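You operate a simulated robot arm through the tools that you are given. There is no shell and no other tool.

You run a simulated robot arm. Do the job below in one go: nothing can be reset, and whatever is moved stays where it is left.

## Task
Level the bench feeder by the bubble of the black level.
Fine: switch it off first; turn the foot knobs; put the level back.

The check looks at the end state, three seconds after you hand in, the way a careful person would. Anything else that was tipped, shoved, dropped, spilled or broken makes it a failure.

## Robot
A 6-joint arm with a two-finger gripper, fixed in place. Base frame: the origin is at the foot of the arm, x ahead of it, y to its left, z up. Readings come in m, degrees, newtons and seconds.
It reaches about 1.298 m from its shoulder. Its first joint turns from -149.0 to 149.0 degrees. Payload 1.57 kg.
The tool frame sits at the grasp point between the pads (the TCP): z along the fingers, y along the line on which they close. The tips reach 0.021 m beyond it. Largest opening 0.07 m; the body of the gripper starts 0.05 m behind the TCP.
Orientation is that of the tool frame in the base frame, as a unit quaternion [x, y, z, w]. With the fingers straight down and closing along the base's y, the tool's x points along the base's -x, its y along +y and its z along -z.

## Interface
- The arm moves only by the tool send_rows. Its argument "plan" is a list that holds one entry, the list of rows, each a list of 7 numbers: the turn, a rotation vector about the base's x, y, z in units of 8 degrees (1.0 is 8 degrees), then the shift along the base's x, y, z in units of 20 mm (1.0 is 20 mm), then the gripper command, from -1 (fully open) to 1 (shut), values between in proportion. In form: [[[ax, ay, az, dx, dy, dz, hand], ...]]. A call has 1 to 20 rows; each row shifts and turns the commanded pose from where the row before left it. A call with a number of a shift or a turn outside -1 to 1 is refused whole. Each row takes 0.2 s and may step no farther than 0.05 m and 8.6 degrees from the row before; otherwise, or with a gripper value out of range, the whole call is refused. A pose out of reach is approached as far as the arm can. The call stops where the force on the tool passes 40 N (or 10 N more than at its start, if that is more) or the arm is blocked; 0.2 s more then pass. Each finger halts on what it meets, pressing with about 30 N; the grip force reading is that of the motor and also rises with nothing between the fingers. The clock runs only during rows and for 0.2 s after the last one: add rows that do not move to give the fingers time. It gives the time, the measured TCP pose, the force on the tool (base axes), the opening and the grip force at its end, in the units of the frame above (readings bear some noise), with the torque about the TCP (base axes, N m) and any sound that the robot's microphone picked up.
- Cameras (640 x 400 px; columns grow to the right, rows downward): "scene" is fixed at [0.4014, 0.4896, 1.3571]; the picture's right is [-0.85, -0.53, 0.00], its down [-0.29, 0.45, -0.84] and it looks along [0.45, -0.71, -0.54] (base axes); focal length 320 px, centre (320, 200). "wrist" rides on the gripper at [0.079, 0.004, -0.081] in the tool frame; the picture's right is [-0.05, 1.00, 0.00], its down [-0.67, -0.04, -0.74] and it looks along [-0.74, -0.04, 0.67] (tool axes); focal length 256 px, centre (320, 200). There is no depth. A picture from a camera that has moved, and an enlarged one, comes with that camera's place and axes in the base frame and with its lens. The place of the scene camera against the robot may be out by one fixed shift of up to 0.018 m in any direction.
- capture(camera): a new picture of that camera. It takes no simulated time.
- move_column(by): slides the trunk up (or, below 0, down) by that many m; the arm rides with it, the base frame stays. It gives what a move gives, with no picture.
- zoom(camera, box): a new picture of the part [left, top, right, bottom] of that camera's present view, enlarged. It takes no simulated time.
- finish_job(): hands the job in; it is judged then, once.

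Nothing tells you positions but the pictures and the camera data. Unless the task says otherwise, let go and move clear before handing in.

The tools are called after "Emit:" as name(argument=value, ...) on one line, values as JSON. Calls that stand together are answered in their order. send_rows: Moves the arm, as the interface text tells. Its arguments: {"type":"object","properties":{"plan":{"type":"array"}},"required":["plan"]} The other tools are called the same way: move_column (by) slides the trunk up or down; capture (camera) takes a picture; zoom (camera, box) takes an enlarged picture of a part of a camera's view; finish_job () hands the job in.

At the start:

```text
clock: 0.0
eef_pos: [0.6358, -0.2262, 1.078]
tcp_rot: [0.0, 1.0, 0.0, 0.0]
contact_force: [0.1, 0.3, 0.0]
moment: [-0.02, 0.04, -0.03]
width: 0.0701
grasp_force: 0.1
trunk travel left (down, up): [-0.758, 0.212]
```

scene: 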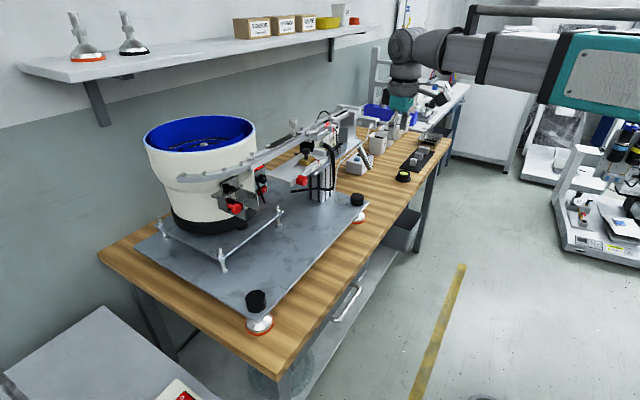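
wrist: 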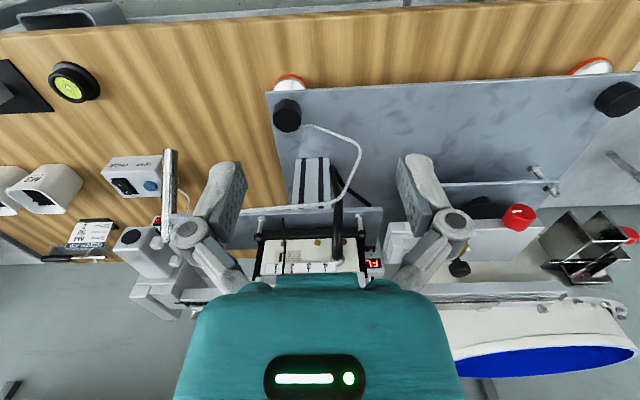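

I see a bowl feeder on a grey plate with black foot knobs, a round black bubble level with a yellow-green vial on the bench, and a small control box. I'll zoom in for details before moving anything.

Emit:
zoom(camera="scene", box=[300, 80, 460, 180])

Emit:
zoom(camera="scene", box=[120, 180, 400, 355])

Emit:
zoom(camera="wrist", box=[0, 40, 320, 240])

Emit:
zoom(camera="wrist", box=[240, 40, 640, 290])

```text
4.00 times, centred on (380, 130) of scene
camera zoom: at [0.4014, 0.4896, 1.3571], right [-0.85, -0.53, 0.0], down [-0.29, 0.45, -0.84], along [0.45, -0.71, -0.54], focal length 1278 px, centre (80, 480)
```

zoom: 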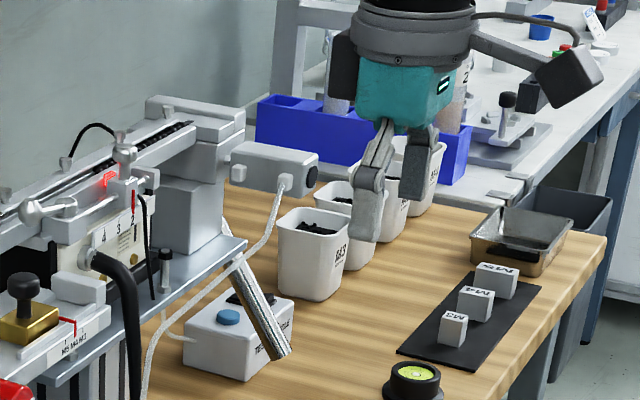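

```text
2.29 times, centred on (260, 268) of scene
camera zoom: at [0.4014, 0.4896, 1.3571], right [-0.85, -0.53, 0.0], down [-0.29, 0.45, -0.84], along [0.45, -0.71, -0.54], focal length 730 px, centre (457, 46)
```

zoom: 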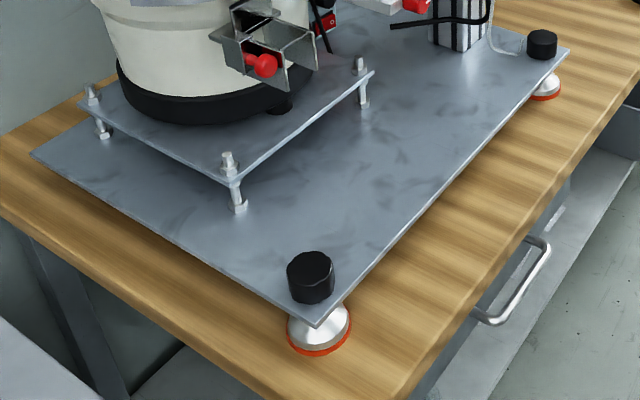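

```text
2.00 times, centred on (160, 140) of wrist
camera zoom: at [0.5553, -0.2223, 1.158], right [0.05, 1.0, 0.0], down [0.67, -0.04, 0.74], along [0.74, -0.04, -0.67], focal length 512 px, centre (640, 320)
```

zoom: 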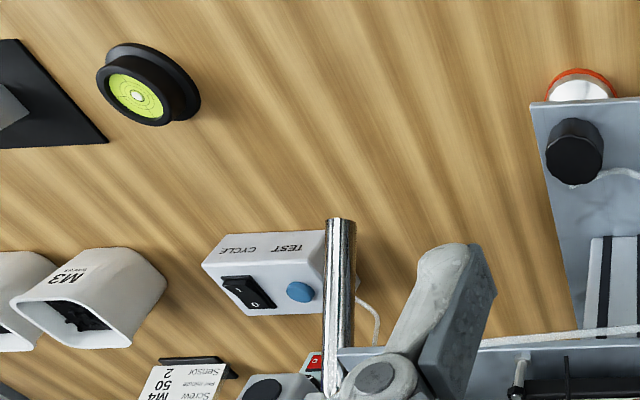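

```text
1.60 times, centred on (440, 165) of wrist
camera zoom: at [0.5553, -0.2223, 1.158], right [0.05, 1.0, 0.0], down [0.67, -0.04, 0.74], along [0.74, -0.04, -0.67], focal length 410 px, centre (128, 256)
```

zoom: 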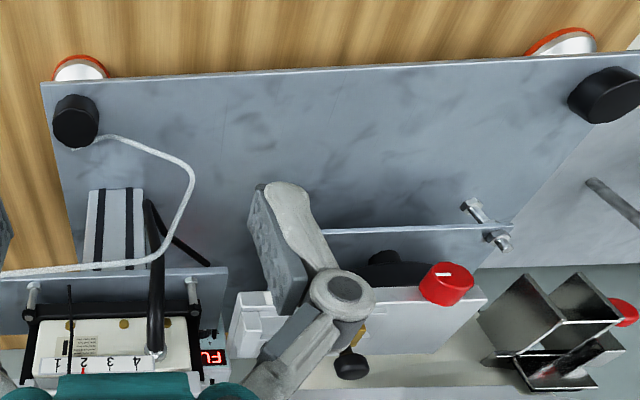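

The level sits at roughly (0.72, -0.63, 0.755) and two of the foot knobs are along the robot-side edge of the plate. I'll listen with a still row, then look closer at the switch box and the other controls.

Emit:
send_rows(plan=[[[0, 0, 0, 0, 0, 0, -1]]])

Emit:
zoom(camera="wrist", box=[80, 140, 240, 240])

Emit:
zoom(camera="wrist", box=[0, 200, 240, 350])

Emit:
zoom(camera="scene", box=[210, 90, 370, 190])

Emit:
zoom(camera="scene", box=[340, 140, 380, 180])

```text
clock: 0.4
eef_pos: [0.6353, -0.2241, 1.0771]
tcp_rot: [0.0, 1.0, 0.0, 0.0]
contact_force: [-0.6, -0.8, 0.2]
moment: [0.01, 0.01, -0.03]
width: 0.0701
grasp_force: 0.1
trunk travel left (down, up): [-0.758, 0.212]
```

```text
4.00 times, centred on (160, 190) of wrist
camera zoom: at [0.5553, -0.2222, 1.158], right [0.05, 1.0, 0.0], down [0.67, -0.04, 0.74], along [0.74, -0.04, -0.67], focal length 1024 px, centre (960, 240)
```

zoom: 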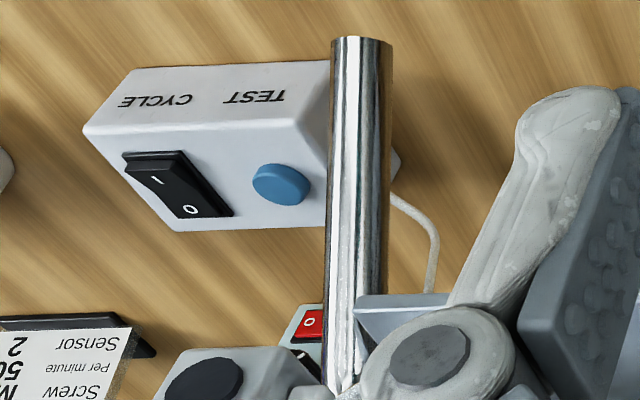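

```text
2.67 times, centred on (120, 275) of wrist
camera zoom: at [0.5553, -0.2222, 1.158], right [0.05, 1.0, 0.0], down [0.67, -0.04, 0.74], along [0.74, -0.04, -0.67], focal length 683 px, centre (853, 0)
```

zoom: 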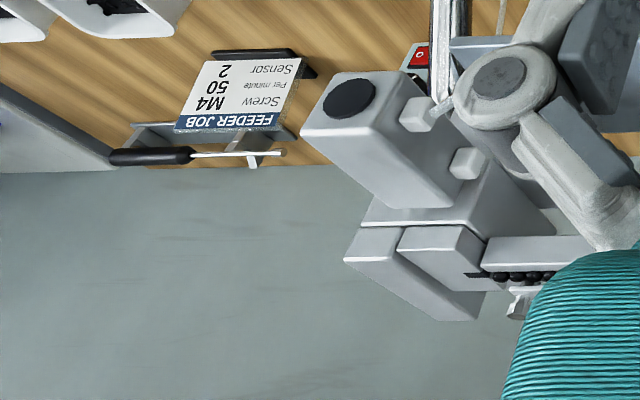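

```text
4.00 times, centred on (290, 140) of scene
camera zoom: at [0.4014, 0.4896, 1.3571], right [-0.85, -0.53, 0.0], down [-0.29, 0.45, -0.84], along [0.45, -0.71, -0.54], focal length 1278 px, centre (440, 440)
```

zoom: 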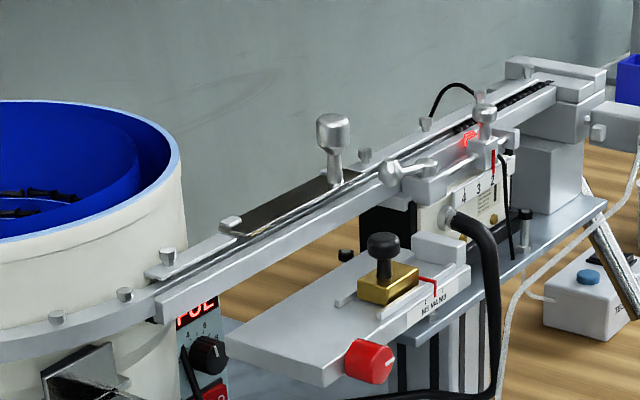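

```text
10.00 times, centred on (360, 160) of scene
camera zoom: at [0.4014, 0.4896, 1.3571], right [-0.85, -0.53, 0.0], down [-0.29, 0.45, -0.84], along [0.45, -0.71, -0.54], focal length 3196 px, centre (-80, 600)
```

zoom: 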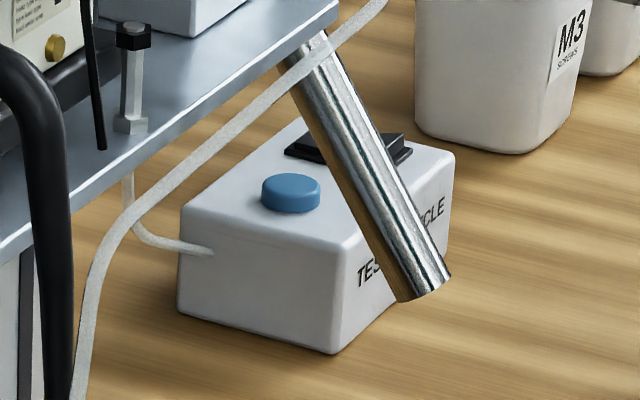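

The rocker on the white box is only a TEST/CYCLE box; there's a controller with an "FUL" display, a dial and a red switch under the track near (1.02, -0.14, 0.9), and another red "O" switch behind the track support. I'll lift a bit and view these from other positions before touching anything.

Emit:
send_rows(plan=[[[0, 0, 0, -1, 0, 1, -1], [0, 0, 0, -1, 0, 1, -1], [0, 0, 0, -1, -1, 0.5, -1], [0, 0, 0, -1, -1, 0, -1], [0, 0, 0, 0, -1, 0, -1], [0, 0, 0, 0, -1, 0, -1], [0, 0, 0, 0, -1, 0, -1], [0, 0, 0, 0, -1, 0, -1], [0, 0, 0, 0, -1, 0, -1], [0, 0, 0, 0, -1, 0, -1], [0, 0, 0, 0, -1, 0, -1], [0, 0, 0, 0, -1, 0, -1]]])

Emit:
capture(camera="wrist")

Emit:
capture(camera="scene")

```text
clock: 3.0
eef_pos: [0.555, -0.425, 1.0775]
tcp_rot: [-0.001, 1.0, 0.0, 0.0]
contact_force: [-0.1, 0.2, -0.2]
moment: [0.01, -0.01, 0.04]
width: 0.0702
grasp_force: 0.0
out of reach, approached as far as the arm can: row 1, 2, 3
trunk travel left (down, up): [-0.758, 0.212]
```

```text
taken
camera wrist: at [0.4756, -0.4226, 1.158], right [0.05, 1.0, 0.0], down [0.67, -0.04, 0.74], along [0.74, -0.04, -0.67], focal length 256 px, centre (320, 200)
```

wrist: 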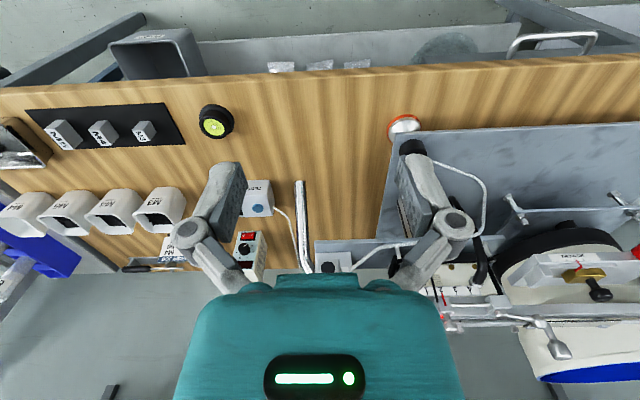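

```text
taken
```

scene: 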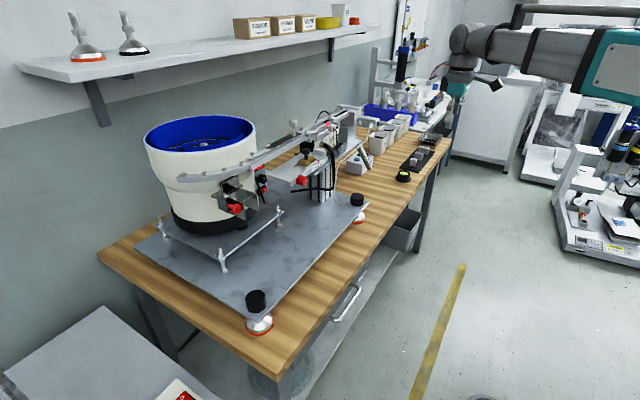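

A white controller box with a red switch and a black dial sits behind the TEST box. I'll zoom in on it.

Emit:
zoom(camera="wrist", box=[200, 165, 360, 290])

Emit:
zoom(camera="wrist", box=[0, 80, 260, 280])

Emit:
zoom(camera="wrist", box=[380, 100, 640, 380])

Emit:
zoom(camera="scene", box=[220, 130, 300, 220])

Emit:
zoom(camera="scene", box=[390, 160, 415, 185])

```text
3.20 times, centred on (280, 228) of wrist
camera zoom: at [0.4756, -0.4226, 1.158], right [0.05, 1.0, 0.0], down [0.67, -0.04, 0.74], along [0.74, -0.04, -0.67], focal length 819 px, centre (448, 112)
```

zoom: 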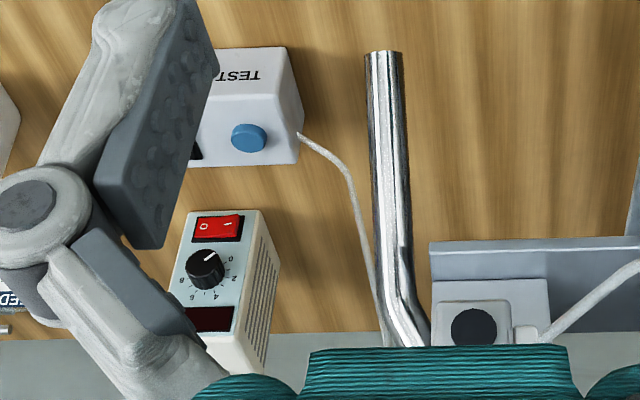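

```text
2.00 times, centred on (130, 180) of wrist
camera zoom: at [0.4756, -0.4226, 1.158], right [0.05, 1.0, 0.0], down [0.67, -0.04, 0.74], along [0.74, -0.04, -0.67], focal length 512 px, centre (700, 240)
```

zoom: 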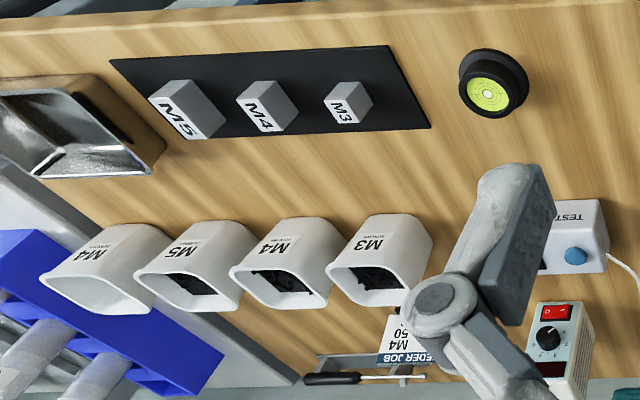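

```text
1.43 times, centred on (510, 240) of wrist
camera zoom: at [0.4756, -0.4226, 1.158], right [0.05, 1.0, 0.0], down [0.67, -0.04, 0.74], along [0.74, -0.04, -0.67], focal length 366 px, centre (49, 143)
```

zoom: 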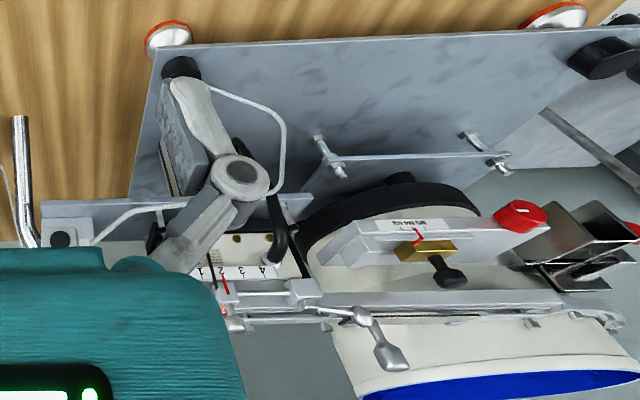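

```text
4.44 times, centred on (260, 175) of scene
camera zoom: at [0.4014, 0.4896, 1.3571], right [-0.85, -0.53, 0.0], down [-0.29, 0.45, -0.84], along [0.45, -0.71, -0.54], focal length 1420 px, centre (587, 311)
```

zoom: 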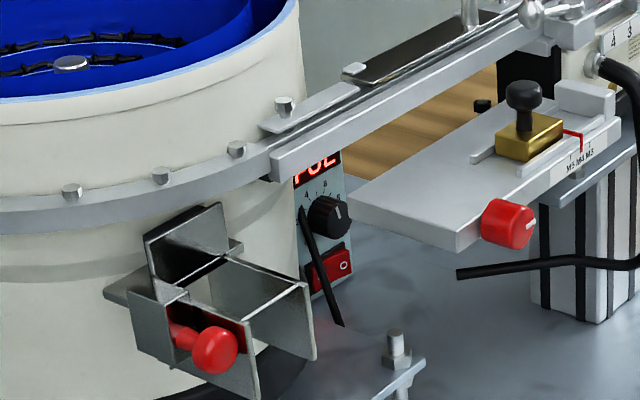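

```text
16.00 times, centred on (402, 172) of scene
camera zoom: at [0.4014, 0.4896, 1.3571], right [-0.85, -0.53, 0.0], down [-0.29, 0.45, -0.84], along [0.45, -0.71, -0.54], focal length 5113 px, centre (-1000, 640)
```

zoom: 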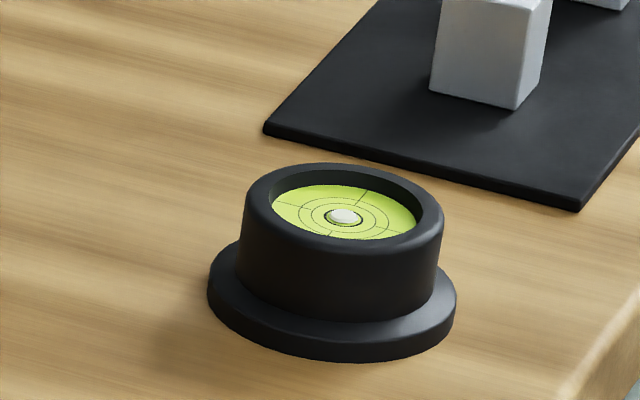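

There are two controllers: one is dark (behind the TEST box) and the other, between the bowl and the track, is lit "FUL", so that is likely the feeder's own. I'll raise the trunk to look from above at the rest of the plate, including any rear feet.

Emit:
move_column(by=0.2)

Emit:
send_rows(plan=[[[0, 0, 0, 1, 1, 0, -1], [0, 0, 0, 1, 1, 0, -1], [0, 0, 0, 1, 1, 0, -1], [0, 0, 0, 1, 1, 0, -1], [0, 0, 0, 1, 1, 0, -1], [0, 0, 0, 1, 1, 0, -1], [0, 0, 0, 1, 1, 0, -1], [0, 0, 0, 1, 1, 0, -1], [0, 0, 0, 1, 1, 0, -1], [0, 0, 0, 1, 1, 0, -1], [0, 0, 0, 0, 1, 0, -1], [0, 0, 0, 0, 1, 0, -1], [0, 0, 0, 0, 1, 0, -1]]])

Emit:
capture(camera="wrist")

```text
clock: 5.2
eef_pos: [0.5571, -0.4247, 1.2773]
tcp_rot: [-0.001, 1.0, 0.0, 0.0]
contact_force: [0.8, -0.3, 0.1]
moment: [0.0, 0.0, -0.02]
width: 0.0699
grasp_force: 0.2
trunk travel left (down, up): [-0.958, 0.012]
```

```text
clock: 8.0
eef_pos: [0.7551, -0.1653, 1.277]
tcp_rot: [0.0, 1.0, 0.0, 0.001]
contact_force: [0.1, 0.6, -0.1]
moment: [0.0, -0.03, 0.0]
width: 0.0701
grasp_force: 0.1
trunk travel left (down, up): [-0.958, 0.012]
```

```text
taken
camera wrist: at [0.6757, -0.1621, 1.3581], right [0.05, 1.0, 0.0], down [0.67, -0.04, 0.74], along [0.74, -0.04, -0.67], focal length 256 px, centre (320, 200)
```

wrist: 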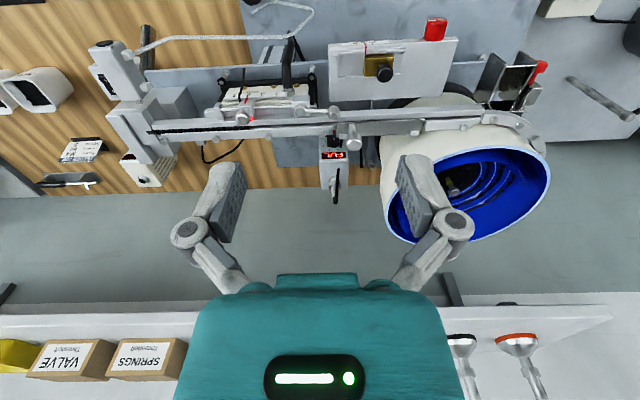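

I see the track, the bowl and the FUL controller from above. I'll zoom in on those and on the rear edge.

Emit:
zoom(camera="wrist", box=[240, 80, 480, 240])

Emit:
zoom(camera="wrist", box=[80, 0, 320, 200])

Emit:
zoom(camera="wrist", box=[380, 0, 640, 180])

```text
2.50 times, centred on (360, 160) of wrist
camera zoom: at [0.6757, -0.1621, 1.3581], right [0.05, 1.0, 0.0], down [0.67, -0.04, 0.74], along [0.74, -0.04, -0.67], focal length 640 px, centre (220, 300)
```

zoom: 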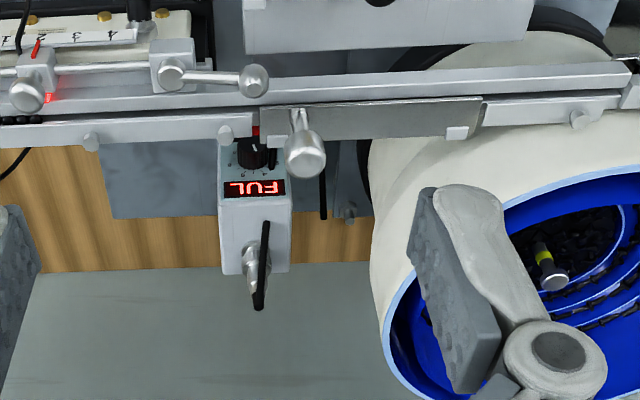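

```text
2.00 times, centred on (200, 100) of wrist
camera zoom: at [0.6757, -0.1621, 1.3581], right [0.05, 1.0, 0.0], down [0.67, -0.04, 0.74], along [0.74, -0.04, -0.67], focal length 512 px, centre (560, 400)
```

zoom: 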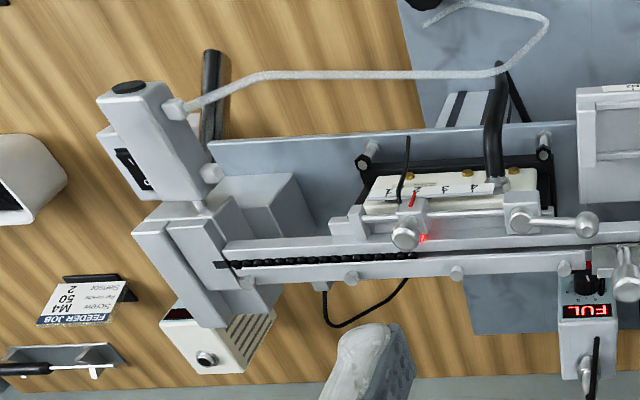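

```text
2.22 times, centred on (510, 90) of wrist
camera zoom: at [0.6757, -0.1621, 1.3581], right [0.05, 1.0, 0.0], down [0.67, -0.04, 0.74], along [0.74, -0.04, -0.67], focal length 569 px, centre (-102, 444)
```

zoom: 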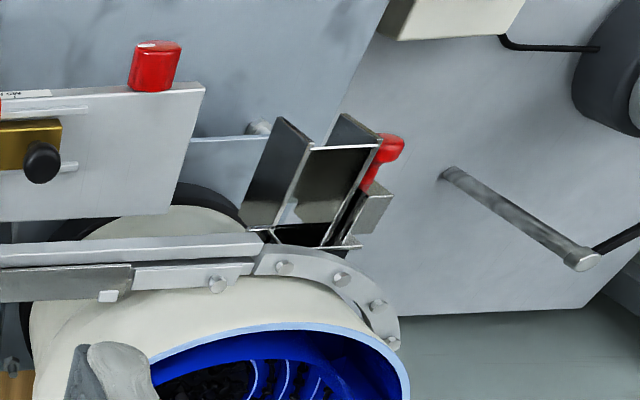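

I need a low, near-horizontal look under the table at the FUL controller's switch. I'll back off toward the robot, lower the trunk, and tilt the wrist camera level.

Emit:
send_rows(plan=[[[0, 0, 0, -1, 0, 0, -1], [0, 0, 0, -1, 0, 0, -1], [0, 0, 0, -1, 0, 0, -1], [0, 0, 0, -1, 0, 0, -1], [0, 0, 0, -1, 0, 0, -1], [0, 0, 0, -1, 0, 0, -1], [0, 0, 0, -1, 0, 0, -1], [0, 0, 0, -1, 0, 0, -1], [0, 0, 0, -0.5, 0, 0, -1]]])

Emit:
move_column(by=-0.35)

Emit:
send_rows(plan=[[[0, -1, 0, 0, 0.4, 0, -1], [0, -1, 0, 0, 0.4, 0, -1], [0, -1, 0, 0, 0.4, 0, -1], [0, -1, 0, 0, 0.4, 0, -1]]])

Emit:
capture(camera="wrist")

```text
clock: 10.0
eef_pos: [0.5863, -0.1653, 1.2788]
tcp_rot: [0.001, 1.0, -0.001, -0.001]
contact_force: [0.1, -0.7, -0.2]
moment: [-0.03, -0.03, -0.01]
width: 0.0698
grasp_force: 0.0
trunk travel left (down, up): [-0.958, 0.012]
```

```text
clock: 13.4
eef_pos: [0.5862, -0.1656, 0.9273]
tcp_rot: [0.0, 1.0, 0.0, 0.0]
contact_force: [0.2, -0.4, -0.3]
moment: [0.02, 0.03, -0.01]
width: 0.0701
grasp_force: 0.0
trunk travel left (down, up): [-0.608, 0.362]
```

```text
clock: 14.4
eef_pos: [0.6153, -0.1424, 0.9559]
tcp_rot: [0.0, 0.961, 0.0, 0.277]
contact_force: [-0.5, 0.5, -0.5]
moment: [0.02, -0.03, -0.01]
width: 0.0698
grasp_force: 0.0
out of reach, approached as far as the arm can: row 2, 3, 4
trunk travel left (down, up): [-0.608, 0.362]
```

```text
taken
camera wrist: at [0.5041, -0.1391, 0.982], right [0.05, 1.0, 0.03], down [0.17, -0.04, 0.98], along [0.98, -0.04, -0.17], focal length 256 px, centre (320, 200)
```

wrist: 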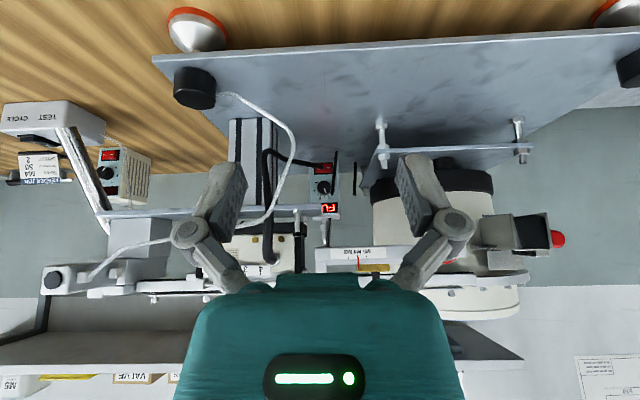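

The controller is visible now with its red switch at lower front. Zooming in.

Emit:
zoom(camera="wrist", box=[230, 110, 390, 260])

Emit:
zoom(camera="wrist", box=[300, 150, 360, 220])

Emit:
zoom(camera="wrist", box=[0, 80, 200, 220])

Emit:
zoom(camera="wrist", box=[350, 80, 570, 280])

```text
2.67 times, centred on (310, 185) of wrist
camera zoom: at [0.5041, -0.1391, 0.982], right [0.05, 1.0, 0.03], down [0.17, -0.04, 0.98], along [0.98, -0.04, -0.17], focal length 683 px, centre (347, 240)
```

zoom: 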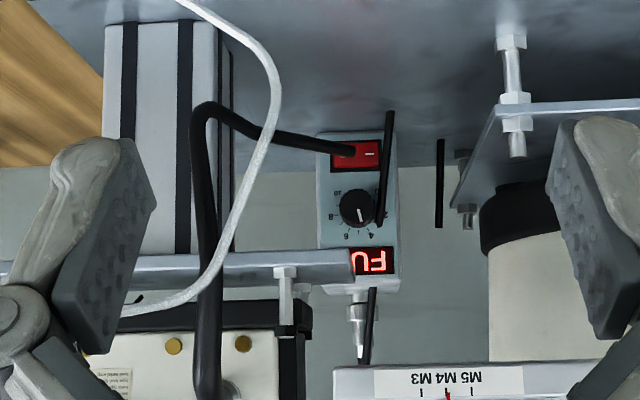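

```text
5.71 times, centred on (330, 185) of wrist
camera zoom: at [0.5041, -0.1391, 0.982], right [0.05, 1.0, 0.03], down [0.17, -0.04, 0.98], along [0.98, -0.04, -0.17], focal length 1463 px, centre (263, 286)
```

zoom: 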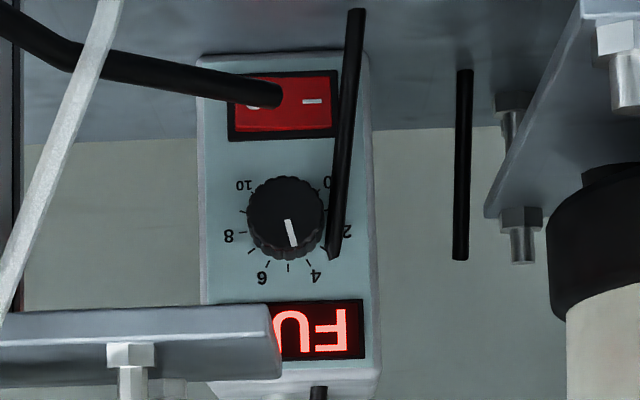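

```text
2.86 times, centred on (100, 150) of wrist
camera zoom: at [0.5041, -0.1391, 0.982], right [0.05, 1.0, 0.03], down [0.17, -0.04, 0.98], along [0.98, -0.04, -0.17], focal length 731 px, centre (949, 343)
```

zoom: 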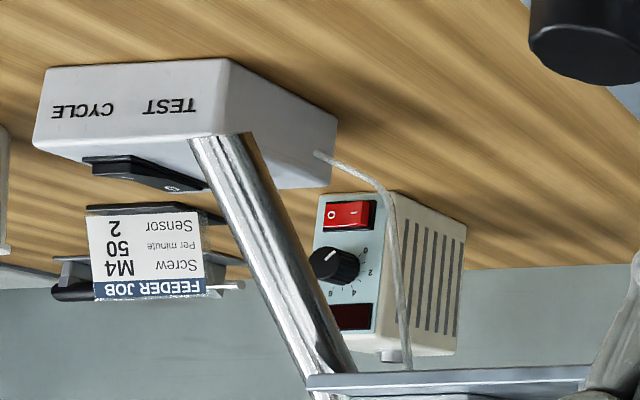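

```text
2.00 times, centred on (460, 180) of wrist
camera zoom: at [0.5041, -0.1391, 0.982], right [0.05, 1.0, 0.03], down [0.17, -0.04, 0.98], along [0.98, -0.04, -0.17], focal length 512 px, centre (40, 240)
```

zoom: 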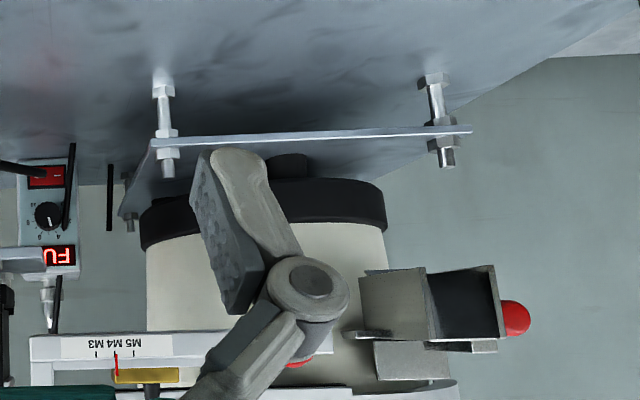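

The FUL controller's red rocker has O on its right (-y) half and I on the left; it's partly behind a black cable end. I'll look at the gripper's own shape and the approach corridor from the scene camera.

Emit:
capture(camera="scene")

Emit:
zoom(camera="scene", box=[340, 60, 640, 260])

Emit:
zoom(camera="scene", box=[240, 150, 340, 215])

```text
taken
```

scene: 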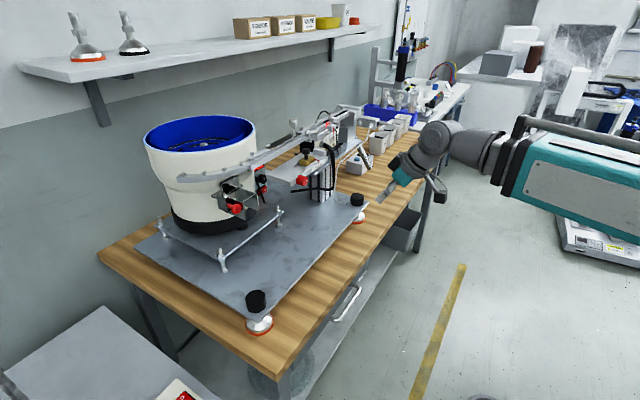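

```text
2.00 times, centred on (490, 160) of scene
camera zoom: at [0.4014, 0.4896, 1.3571], right [-0.85, -0.53, 0.0], down [-0.29, 0.45, -0.84], along [0.45, -0.71, -0.54], focal length 639 px, centre (-20, 280)
```

zoom: 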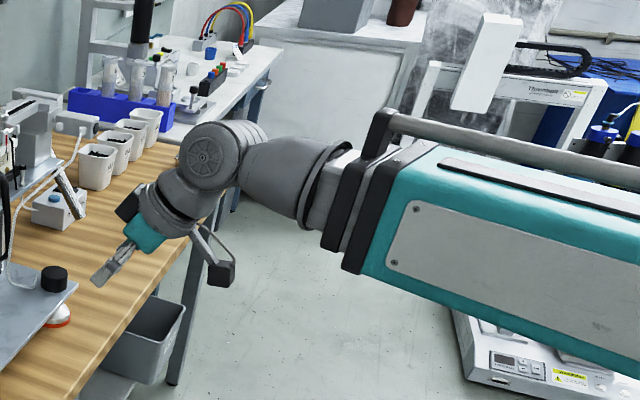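

```text
6.15 times, centred on (290, 182) of scene
camera zoom: at [0.4014, 0.4896, 1.3571], right [-0.85, -0.53, 0.0], down [-0.29, 0.45, -0.84], along [0.45, -0.71, -0.54], focal length 1967 px, centre (505, 308)
```

zoom: 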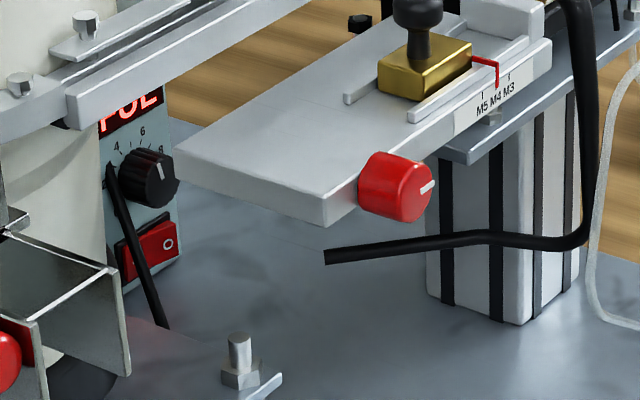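

The fingers must come in low under the table, between the sub-plate bolt and the black cable end. I'll move the camera closer to measure that corridor precisely.

Emit:
send_rows(plan=[[[0, 0, 0, 1, 0.2, -0.5, -1], [0, 0, 0, 1, 0.2, -0.5, -1], [0, 0, 0, 1, 0.2, -0.5, 0], [0, 0, 0, 1, 0.2, -0.5, 1], [0, 0, 0, 1, 0.2, -0.5, 1], [0, 0, 0, 0, 0, 0, 1], [0, 0, 0, 0, 0, 0, 1]]])

Emit:
capture(camera="wrist")

Emit:
capture(camera="scene")

```text
clock: 16.0
eef_pos: [0.7158, -0.1237, 0.9557]
tcp_rot: [0.0, 0.962, 0.0, 0.275]
contact_force: [-0.2, 0.3, 0.6]
moment: [0.0, -0.04, 0.0]
width: 0.0
grasp_force: 28.8
out of reach, approached as far as the arm can: row 1, 2, 3, 4, 5
trunk travel left (down, up): [-0.608, 0.362]
```

```text
taken
camera wrist: at [0.6042, -0.1197, 0.982], right [0.05, 1.0, 0.03], down [0.17, -0.04, 0.98], along [0.98, -0.04, -0.17], focal length 256 px, centre (320, 200)
```

wrist: 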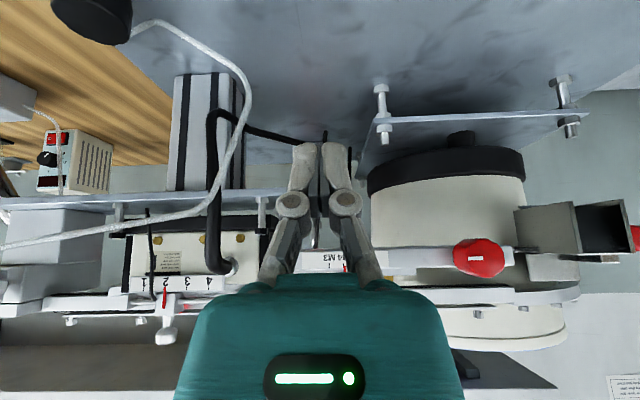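

```text
taken
```

scene: 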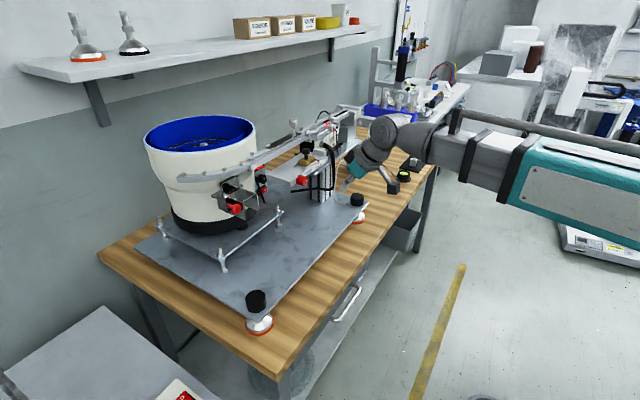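

The arm's own height range is limited in this posture, so I'll use the trunk for height. Fingers open again for a clear view, trunk down 6 cm.

Emit:
send_rows(plan=[[[0, 0, 0, 0, 0, 0, -1], [0, 0, 0, 0, 0, 0, -1], [0, 0, 0, 0, 0, 0, -1], [0, 0, 0, 0, 0, 0, -1]]])

Emit:
move_column(by=-0.06)

Emit:
capture(camera="wrist")

Emit:
zoom(camera="wrist", box=[220, 60, 440, 260])

```text
clock: 17.0
eef_pos: [0.7155, -0.1226, 0.9558]
tcp_rot: [0.0, 0.962, 0.0, 0.274]
contact_force: [0.3, -0.5, 0.2]
moment: [-0.01, 0.03, 0.04]
width: 0.0698
grasp_force: 0.0
trunk travel left (down, up): [-0.608, 0.362]
```

```text
clock: 18.0
eef_pos: [0.7156, -0.1231, 0.8956]
tcp_rot: [0.0, 0.962, 0.0, 0.275]
contact_force: [1.2, -0.8, 0.7]
moment: [0.02, -0.02, 0.01]
width: 0.0702
grasp_force: 0.0
trunk travel left (down, up): [-0.548, 0.422]
```

```text
taken
camera wrist: at [0.6041, -0.1198, 0.9219], right [0.05, 1.0, 0.03], down [0.17, -0.04, 0.98], along [0.98, -0.04, -0.17], focal length 256 px, centre (320, 200)
```

wrist: 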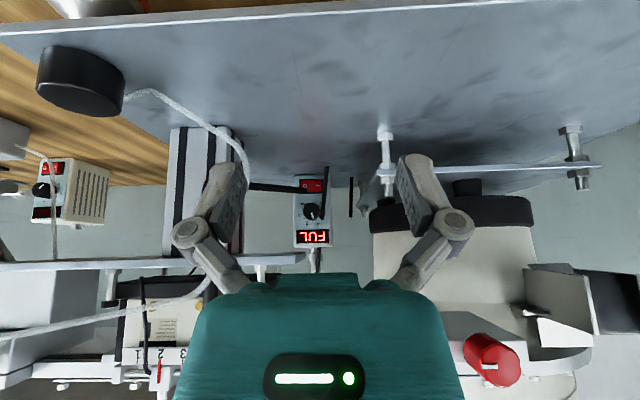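

```text
2.00 times, centred on (330, 160) of wrist
camera zoom: at [0.6041, -0.1198, 0.9219], right [0.05, 1.0, 0.03], down [0.17, -0.04, 0.98], along [0.98, -0.04, -0.17], focal length 512 px, centre (300, 280)
```

zoom: 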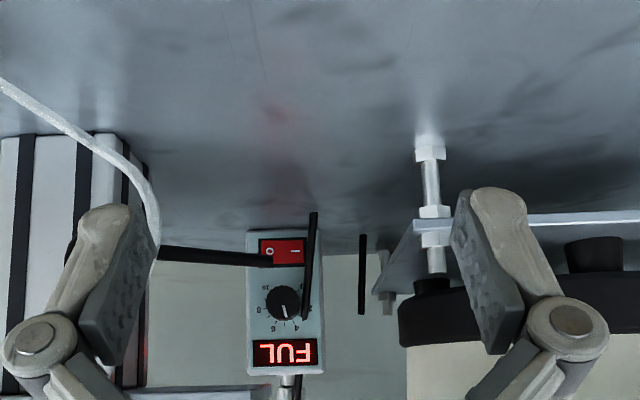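

From this height the "O" half of the rocker at about (1.018, -0.162, 0.822) is visible below the cable end. Before planning the approach I'll look at my own wrist/forearm thickness in the scene view.

Emit:
zoom(camera="scene", box=[320, 80, 580, 240])

Emit:
zoom(camera="scene", box=[270, 100, 400, 180])

```text
2.46 times, centred on (450, 160) of scene
camera zoom: at [0.4014, 0.4896, 1.3571], right [-0.85, -0.53, 0.0], down [-0.29, 0.45, -0.84], along [0.45, -0.71, -0.54], focal length 787 px, centre (0, 298)
```

zoom: 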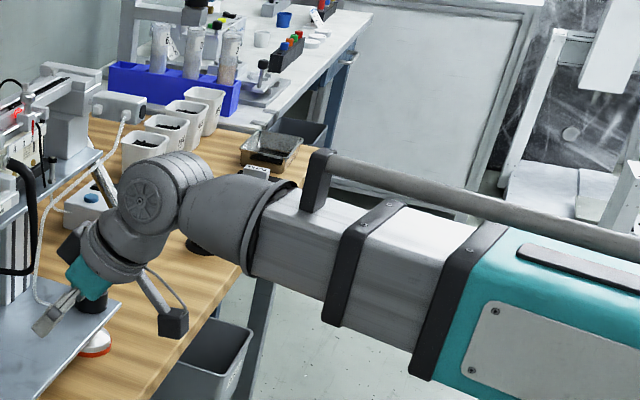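

```text
4.92 times, centred on (335, 140) of scene
camera zoom: at [0.4014, 0.4896, 1.3571], right [-0.85, -0.53, 0.0], down [-0.29, 0.45, -0.84], along [0.45, -0.71, -0.54], focal length 1573 px, centre (246, 495)
```

zoom: 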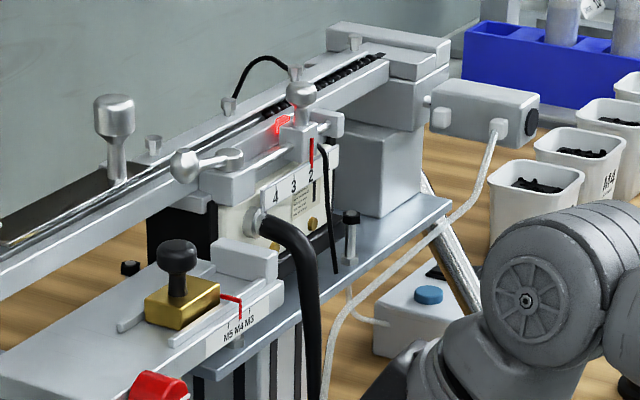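

The arm is a telescoping boom, so height comes only from the trunk. I'll plan a press on "O" with closed fingers, nearly horizontal, rolled so the camera is on top; first retract and roll the gripper 180° about its own axis.

Emit:
send_rows(plan=[[[0, 0, 0, -1, 0, 0, -1], [0, 0, 0, -1, 0, 0, -1], [0, 0, 0, -1, 0, 0, -1], [0, 0, 0, -1, 0, 0, -1], [0.528, 0, -0.849, -0.9, 0, 0, 1], [0.528, 0, -0.849, 0, 0, 0, 1], [0.528, 0, -0.849, 0, 0, 0, 1], [0.528, 0, -0.849, 0, 0, 0, 1], [0.528, 0, -0.849, 0, 0, 0, 1], [0.528, 0, -0.849, 0, 0, 0, 1]]])

```text
clock: 20.2
eef_pos: [0.6209, -0.123, 0.8959]
tcp_rot: [0.392, 0.878, 0.111, 0.252]
contact_force: [-0.5, -0.3, 0.8]
moment: [0.0, 0.0, 0.02]
width: 0.0
grasp_force: 28.1
out of reach, approached as far as the arm can: row 5
trunk travel left (down, up): [-0.548, 0.422]
```

The roll works in this direction; continuing to 180°.

Emit:
send_rows(plan=[[[0.528, 0, -0.849, 0.1, 0, 0, 1], [0.528, 0, -0.849, 0.1, 0, 0, 1], [0.528, 0, -0.849, 0, 0, 0, 1], [0.528, 0, -0.849, 0, 0, 0, 1], [0.528, 0, -0.849, 0, 0, 0, 1], [0.528, 0, -0.849, 0, 0, 0, 1], [0.528, 0, -0.849, 0, 0, 0, 1], [0.528, 0, -0.849, 0, 0, 0, 1], [0.528, 0, -0.849, 0, 0, 0, 1], [0.528, 0, -0.849, 0, 0, 0, 1], [0.528, 0, -0.849, 0, 0, 0, 1], [0.528, 0, -0.849, 0, 0, 0, 1], [0.528, 0, -0.849, 0, 0, 0, 1], [0.528, 0, -0.849, 0, 0, 0, 1], [0.528, 0, -0.849, 0, 0, 0, 1], [0.528, 0, -0.849, 0, 0, 0, 1], [0.264, 0, -0.425, 0, 0, 0, 1]]])

Emit:
capture(camera="wrist")

```text
clock: 23.8
eef_pos: [0.6251, -0.1249, 0.8953]
tcp_rot: [0.962, 0.0, 0.274, 0.0]
contact_force: [0.2, -0.3, 0.0]
moment: [0.01, -0.01, -0.01]
width: 0.0
grasp_force: 28.7
trunk travel left (down, up): [-0.548, 0.422]
```

```text
taken
camera wrist: at [0.6485, -0.1295, 1.0056], right [-0.05, -1.0, -0.03], down [-0.96, 0.04, 0.28], along [-0.28, 0.04, -0.96], focal length 256 px, centre (320, 200)
```

wrist: 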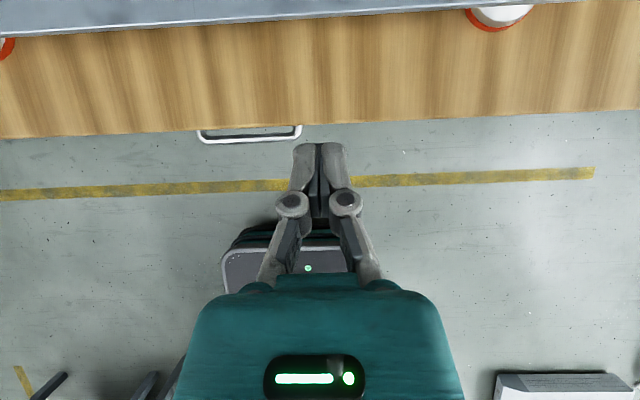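

Roll done. Now I'll tilt the gripper toward horizontal (24° nose-down), yaw 25° to the right and roll it 30°, keeping the wrist centre in place.

Emit:
send_rows(plan=[[[0, -0.85, 0, 0.94, 0, 0.665, 1], [0, -0.85, 0, 0.85, 0, 0.775, 1], [0, -0.85, 0, 0.755, 0, 0.865, 1], [0, -0.85, 0, 0.645, 0, 0.955, 1], [0, -0.85, 0, 0.53, 0, 1.0, 1], [0, 0, -0.78, 0, -0.965, 0, 1], [0, 0, -0.78, -0.1, -0.955, 0, 1], [0, 0, -0.78, -0.2, -0.93, 0, 1], [0, 0, -0.785, -0.3, -0.895, 0, 1], [-0.776, 0.362, 0.381, 0, 0, 0, 1], [-0.776, 0.362, 0.381, 0, 0, 0, 1], [-0.776, 0.362, 0.381, 0, 0, 0, 1], [-0.776, 0.362, 0.381, 0, 0, 0, 1]]])

Emit:
capture(camera="wrist")

Emit:
capture(camera="scene")

```text
clock: 26.6
eef_pos: [0.681, -0.2161, 0.9669]
tcp_rot: [0.851, 0.094, 0.472, 0.209]
contact_force: [0.6, 0.1, 0.0]
moment: [0.02, -0.02, 0.01]
width: 0.0
grasp_force: 28.6
out of reach, approached as far as the arm can: row 5, 8, 9, 11, 12
trunk travel left (down, up): [-0.548, 0.422]
```

```text
taken
camera wrist: at [0.6544, -0.1712, 1.0664], right [-0.07, -0.91, 0.4], down [-0.98, -0.01, -0.18], along [0.16, -0.41, -0.9], focal length 256 px, centre (320, 200)
```

wrist: 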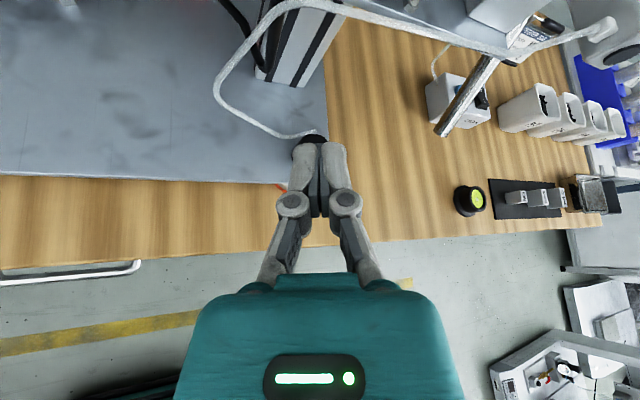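

```text
taken
```

scene: 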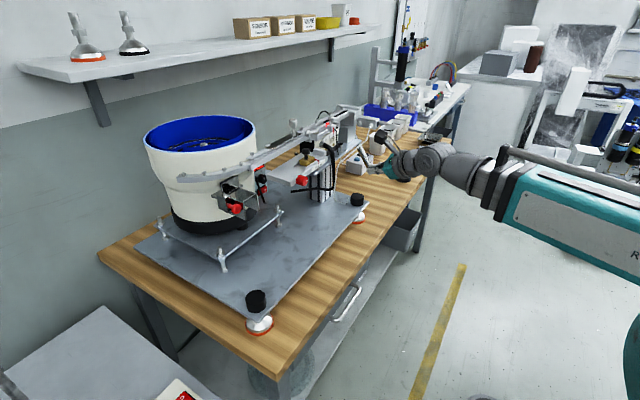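

The wrist ended a bit short of the commanded yaw (17.6° instead of 25°). I'll extend a little and try the remaining yaw to learn whether it's a wrist limit.

Emit:
send_rows(plan=[[[0, 0, 0, 1, 0.5, 0, 1], [0, 0, 0, 1, 0.5, 0, 1], [0, 0, -0.45, 0, -0.4, 0.3, 1], [0, 0, -0.45, 0, -0.4, 0.3, 1], [0, 0, 0, 0, 0, 0, 1]]])

```text
clock: 27.8
eef_pos: [0.721, -0.2119, 0.9662]
tcp_rot: [0.855, 0.039, 0.459, 0.238]
contact_force: [-0.2, 0.8, -0.2]
moment: [0.0, -0.02, -0.02]
width: 0.0001
grasp_force: 28.5
out of reach, approached as far as the arm can: row 3, 4
trunk travel left (down, up): [-0.548, 0.422]
```

Yaw reached 24.8° once extended. I'll trim the pitch to 24°, shift left to the start of the approach line in front of the bench, then lower the trunk to working height.

Emit:
send_rows(plan=[[[-0.194, -0.42, 0, 0.25, -0.115, 0.563, 1], [0, 0, 0, -0.1, 0.92, 0, 1], [0, 0, 0, -0.1, 0.92, 0, 1], [0, 0, 0, -0.1, 0.92, 0, 1], [0, 0, 0, -0.1, 0.92, 0, 1], [0, 0, 0, -0.1, 0.92, 0, 1], [0, 0, 0, -0.1, 0.92, 0, 1], [0, 0, 0, -0.1, 0.92, 0, 1], [0, 0, 0, -0.1, 0.92, 0, 1], [0, 0, 0, -0.1, 0.92, 0, 1], [0, 0, 0, -0.1, 0.92, 0, 1]]])

Emit:
move_column(by=-0.13)

Emit:
capture(camera="wrist")

Emit:
capture(camera="scene")

```text
clock: 30.2
eef_pos: [0.6791, -0.1873, 0.9769]
tcp_rot: [0.84, 0.045, 0.482, 0.245]
contact_force: [-0.2, 0.5, -0.2]
moment: [0.03, -0.02, -0.01]
width: 0.0
grasp_force: 28.6
out of reach, approached as far as the arm can: row 2, 3, 4, 5, 6, 7, 8, 9, 10, 11
trunk travel left (down, up): [-0.548, 0.422]
```

```text
clock: 31.8
eef_pos: [0.6783, -0.186, 0.8459]
tcp_rot: [0.84, 0.046, 0.482, 0.245]
contact_force: [0.1, -0.7, -0.4]
moment: [-0.02, 0.0, -0.02]
width: 0.0
grasp_force: 29.1
trunk travel left (down, up): [-0.418, 0.552]
```

```text
taken
camera wrist: at [0.6513, -0.1366, 0.9439], right [-0.19, -0.89, 0.41], down [-0.97, 0.1, -0.23], along [0.17, -0.44, -0.88], focal length 256 px, centre (320, 200)
```

wrist: 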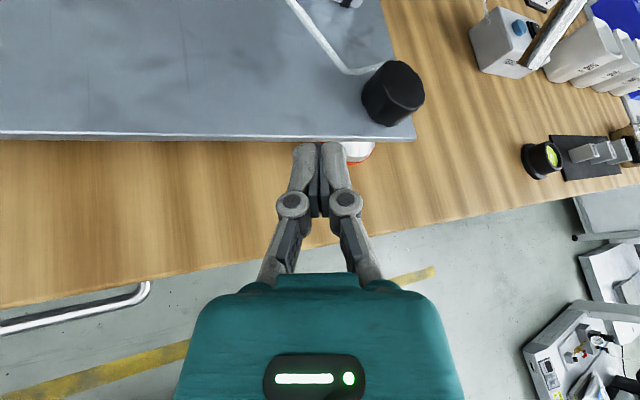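

```text
taken
```

scene: 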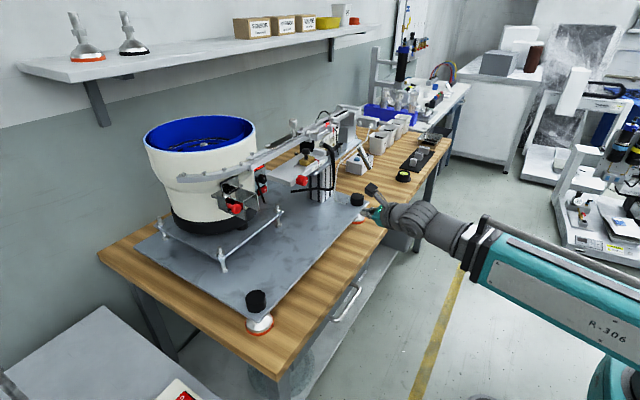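

The leftward shift wasn't followed. I'll look closely at the wrist to understand its joints.

Emit:
zoom(camera="scene", box=[340, 150, 640, 340])

Emit:
zoom(camera="scene", box=[345, 170, 475, 250])

```text
2.11 times, centred on (490, 245) of scene
camera zoom: at [0.4014, 0.4896, 1.3571], right [-0.85, -0.53, 0.0], down [-0.29, 0.45, -0.84], along [0.45, -0.71, -0.54], focal length 673 px, centre (-38, 105)
```

zoom: 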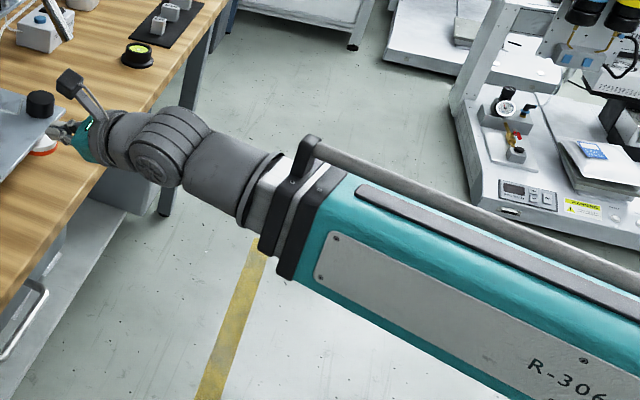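

```text
4.92 times, centred on (410, 210) of scene
camera zoom: at [0.4014, 0.4896, 1.3571], right [-0.85, -0.53, 0.0], down [-0.29, 0.45, -0.84], along [0.45, -0.71, -0.54], focal length 1573 px, centre (-123, 151)
```

zoom: 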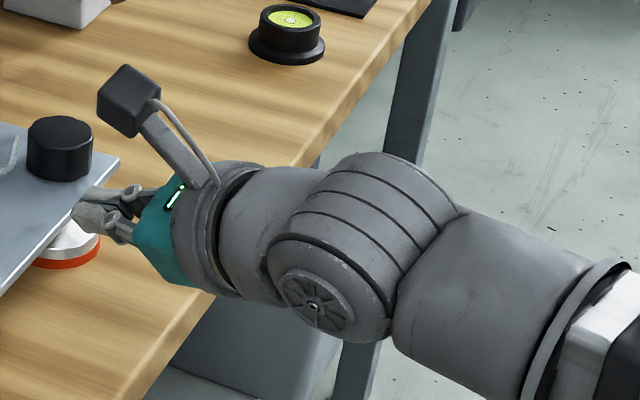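

The boom is nearly fully retracted here and the wrist is roll–pitch–roll. I'll test small individual motions to find what is limiting.

Emit:
send_rows(plan=[[[0, 0, 0, 1, 0, 0, 1], [0, 0, 0, 1, 0, 0, 1]]])

Emit:
send_rows(plan=[[[0, 0, 0, 0, 1, 0, 1], [0, 0, 0, 0, 1, 0, 1]]])

```text
clock: 32.4
eef_pos: [0.718, -0.1888, 0.8467]
tcp_rot: [0.841, 0.05, 0.482, 0.243]
contact_force: [-1.0, 0.4, -0.1]
moment: [-0.02, -0.01, 0.02]
width: 0.0
grasp_force: 28.6
trunk travel left (down, up): [-0.418, 0.552]
```

```text
clock: 33.0
eef_pos: [0.7123, -0.1805, 0.8447]
tcp_rot: [0.841, 0.054, 0.482, 0.239]
contact_force: [-0.3, 0.1, 0.2]
moment: [0.0, -0.03, -0.02]
width: 0.0
grasp_force: 28.0
out of reach, approached as far as the arm can: row 1, 2
trunk travel left (down, up): [-0.418, 0.552]
```

Forward motion works but leftward doesn't. I'll test a pure swing about the base (yaw with matching shift) to separate a wrist limit from a base limit.

Emit:
send_rows(plan=[[[0, 0, 0.1875, 0.235, 0.93, 0, 1], [0, 0, 0.1875, 0.21, 0.935, 0, 1], [0, 0, 0.1875, 0.185, 0.94, 0, 1], [0, 0, 0, 0, 0, 0, 1]]])

```text
clock: 34.0
eef_pos: [0.7222, -0.1347, 0.8461]
tcp_rot: [0.838, 0.083, 0.491, 0.222]
contact_force: [-0.1, -0.3, -0.3]
moment: [0.01, -0.02, -0.01]
width: 0.0002
grasp_force: 28.9
out of reach, approached as far as the arm can: row 1
trunk travel left (down, up): [-0.418, 0.552]
```

So the base swings freely; the wrist's roll joint limits sideways yaw to roughly 11° off the boom. New plan: upright roll, yaw only 12.5°, and press O with the right finger of a partly open (55 mm) gripper, which keeps the wrist clear of both cable and bolt.

Emit:
send_rows(plan=[[[0.806, -0.272, -0.392, 0, 0, 0, 1], [0.806, -0.272, -0.392, 0, 0, 0, 0.5], [0.806, -0.272, -0.392, 0, 0, 0, -0.571], [0.806, -0.272, -0.392, 0, 0, 0, -0.571], [0, 0, 0.385, 0.13, 0.46, 0, -0.571], [0, 0, 0.385, 0.13, 0.46, 0, -0.571], [0, 0, 0, 0, 0.7, 0, -0.571], [0, 0, 0, 0, 0.7, 0, -0.571], [0, 0, 0, 0, 0.7, 0, -0.571], [0, 0, 0, 0, 0.35, 0, -0.571], [0, 0, 0, 0, 0, 0, -0.571]]])

Emit:
capture(camera="wrist")

```text
clock: 36.4
eef_pos: [0.6978, -0.1725, 0.8452]
tcp_rot: [0.837, -0.092, 0.536, 0.059]
contact_force: [-0.6, 0.4, 0.1]
moment: [0.06, 0.02, 0.01]
width: 0.0552
grasp_force: 0.0
out of reach, approached as far as the arm can: row 1, 2, 3, 4, 10
trunk travel left (down, up): [-0.418, 0.552]
```

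```text
taken
camera wrist: at [0.6565, -0.1688, 0.9511], right [-0.24, -0.97, -0.05], down [-0.92, 0.24, -0.29], along [0.3, -0.02, -0.95], focal length 256 px, centre (320, 200)
```

wrist: 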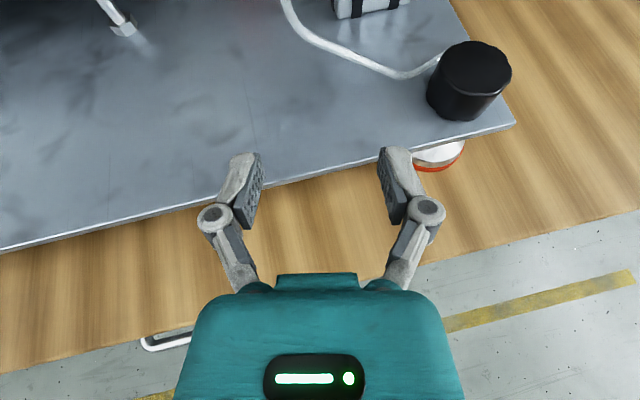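

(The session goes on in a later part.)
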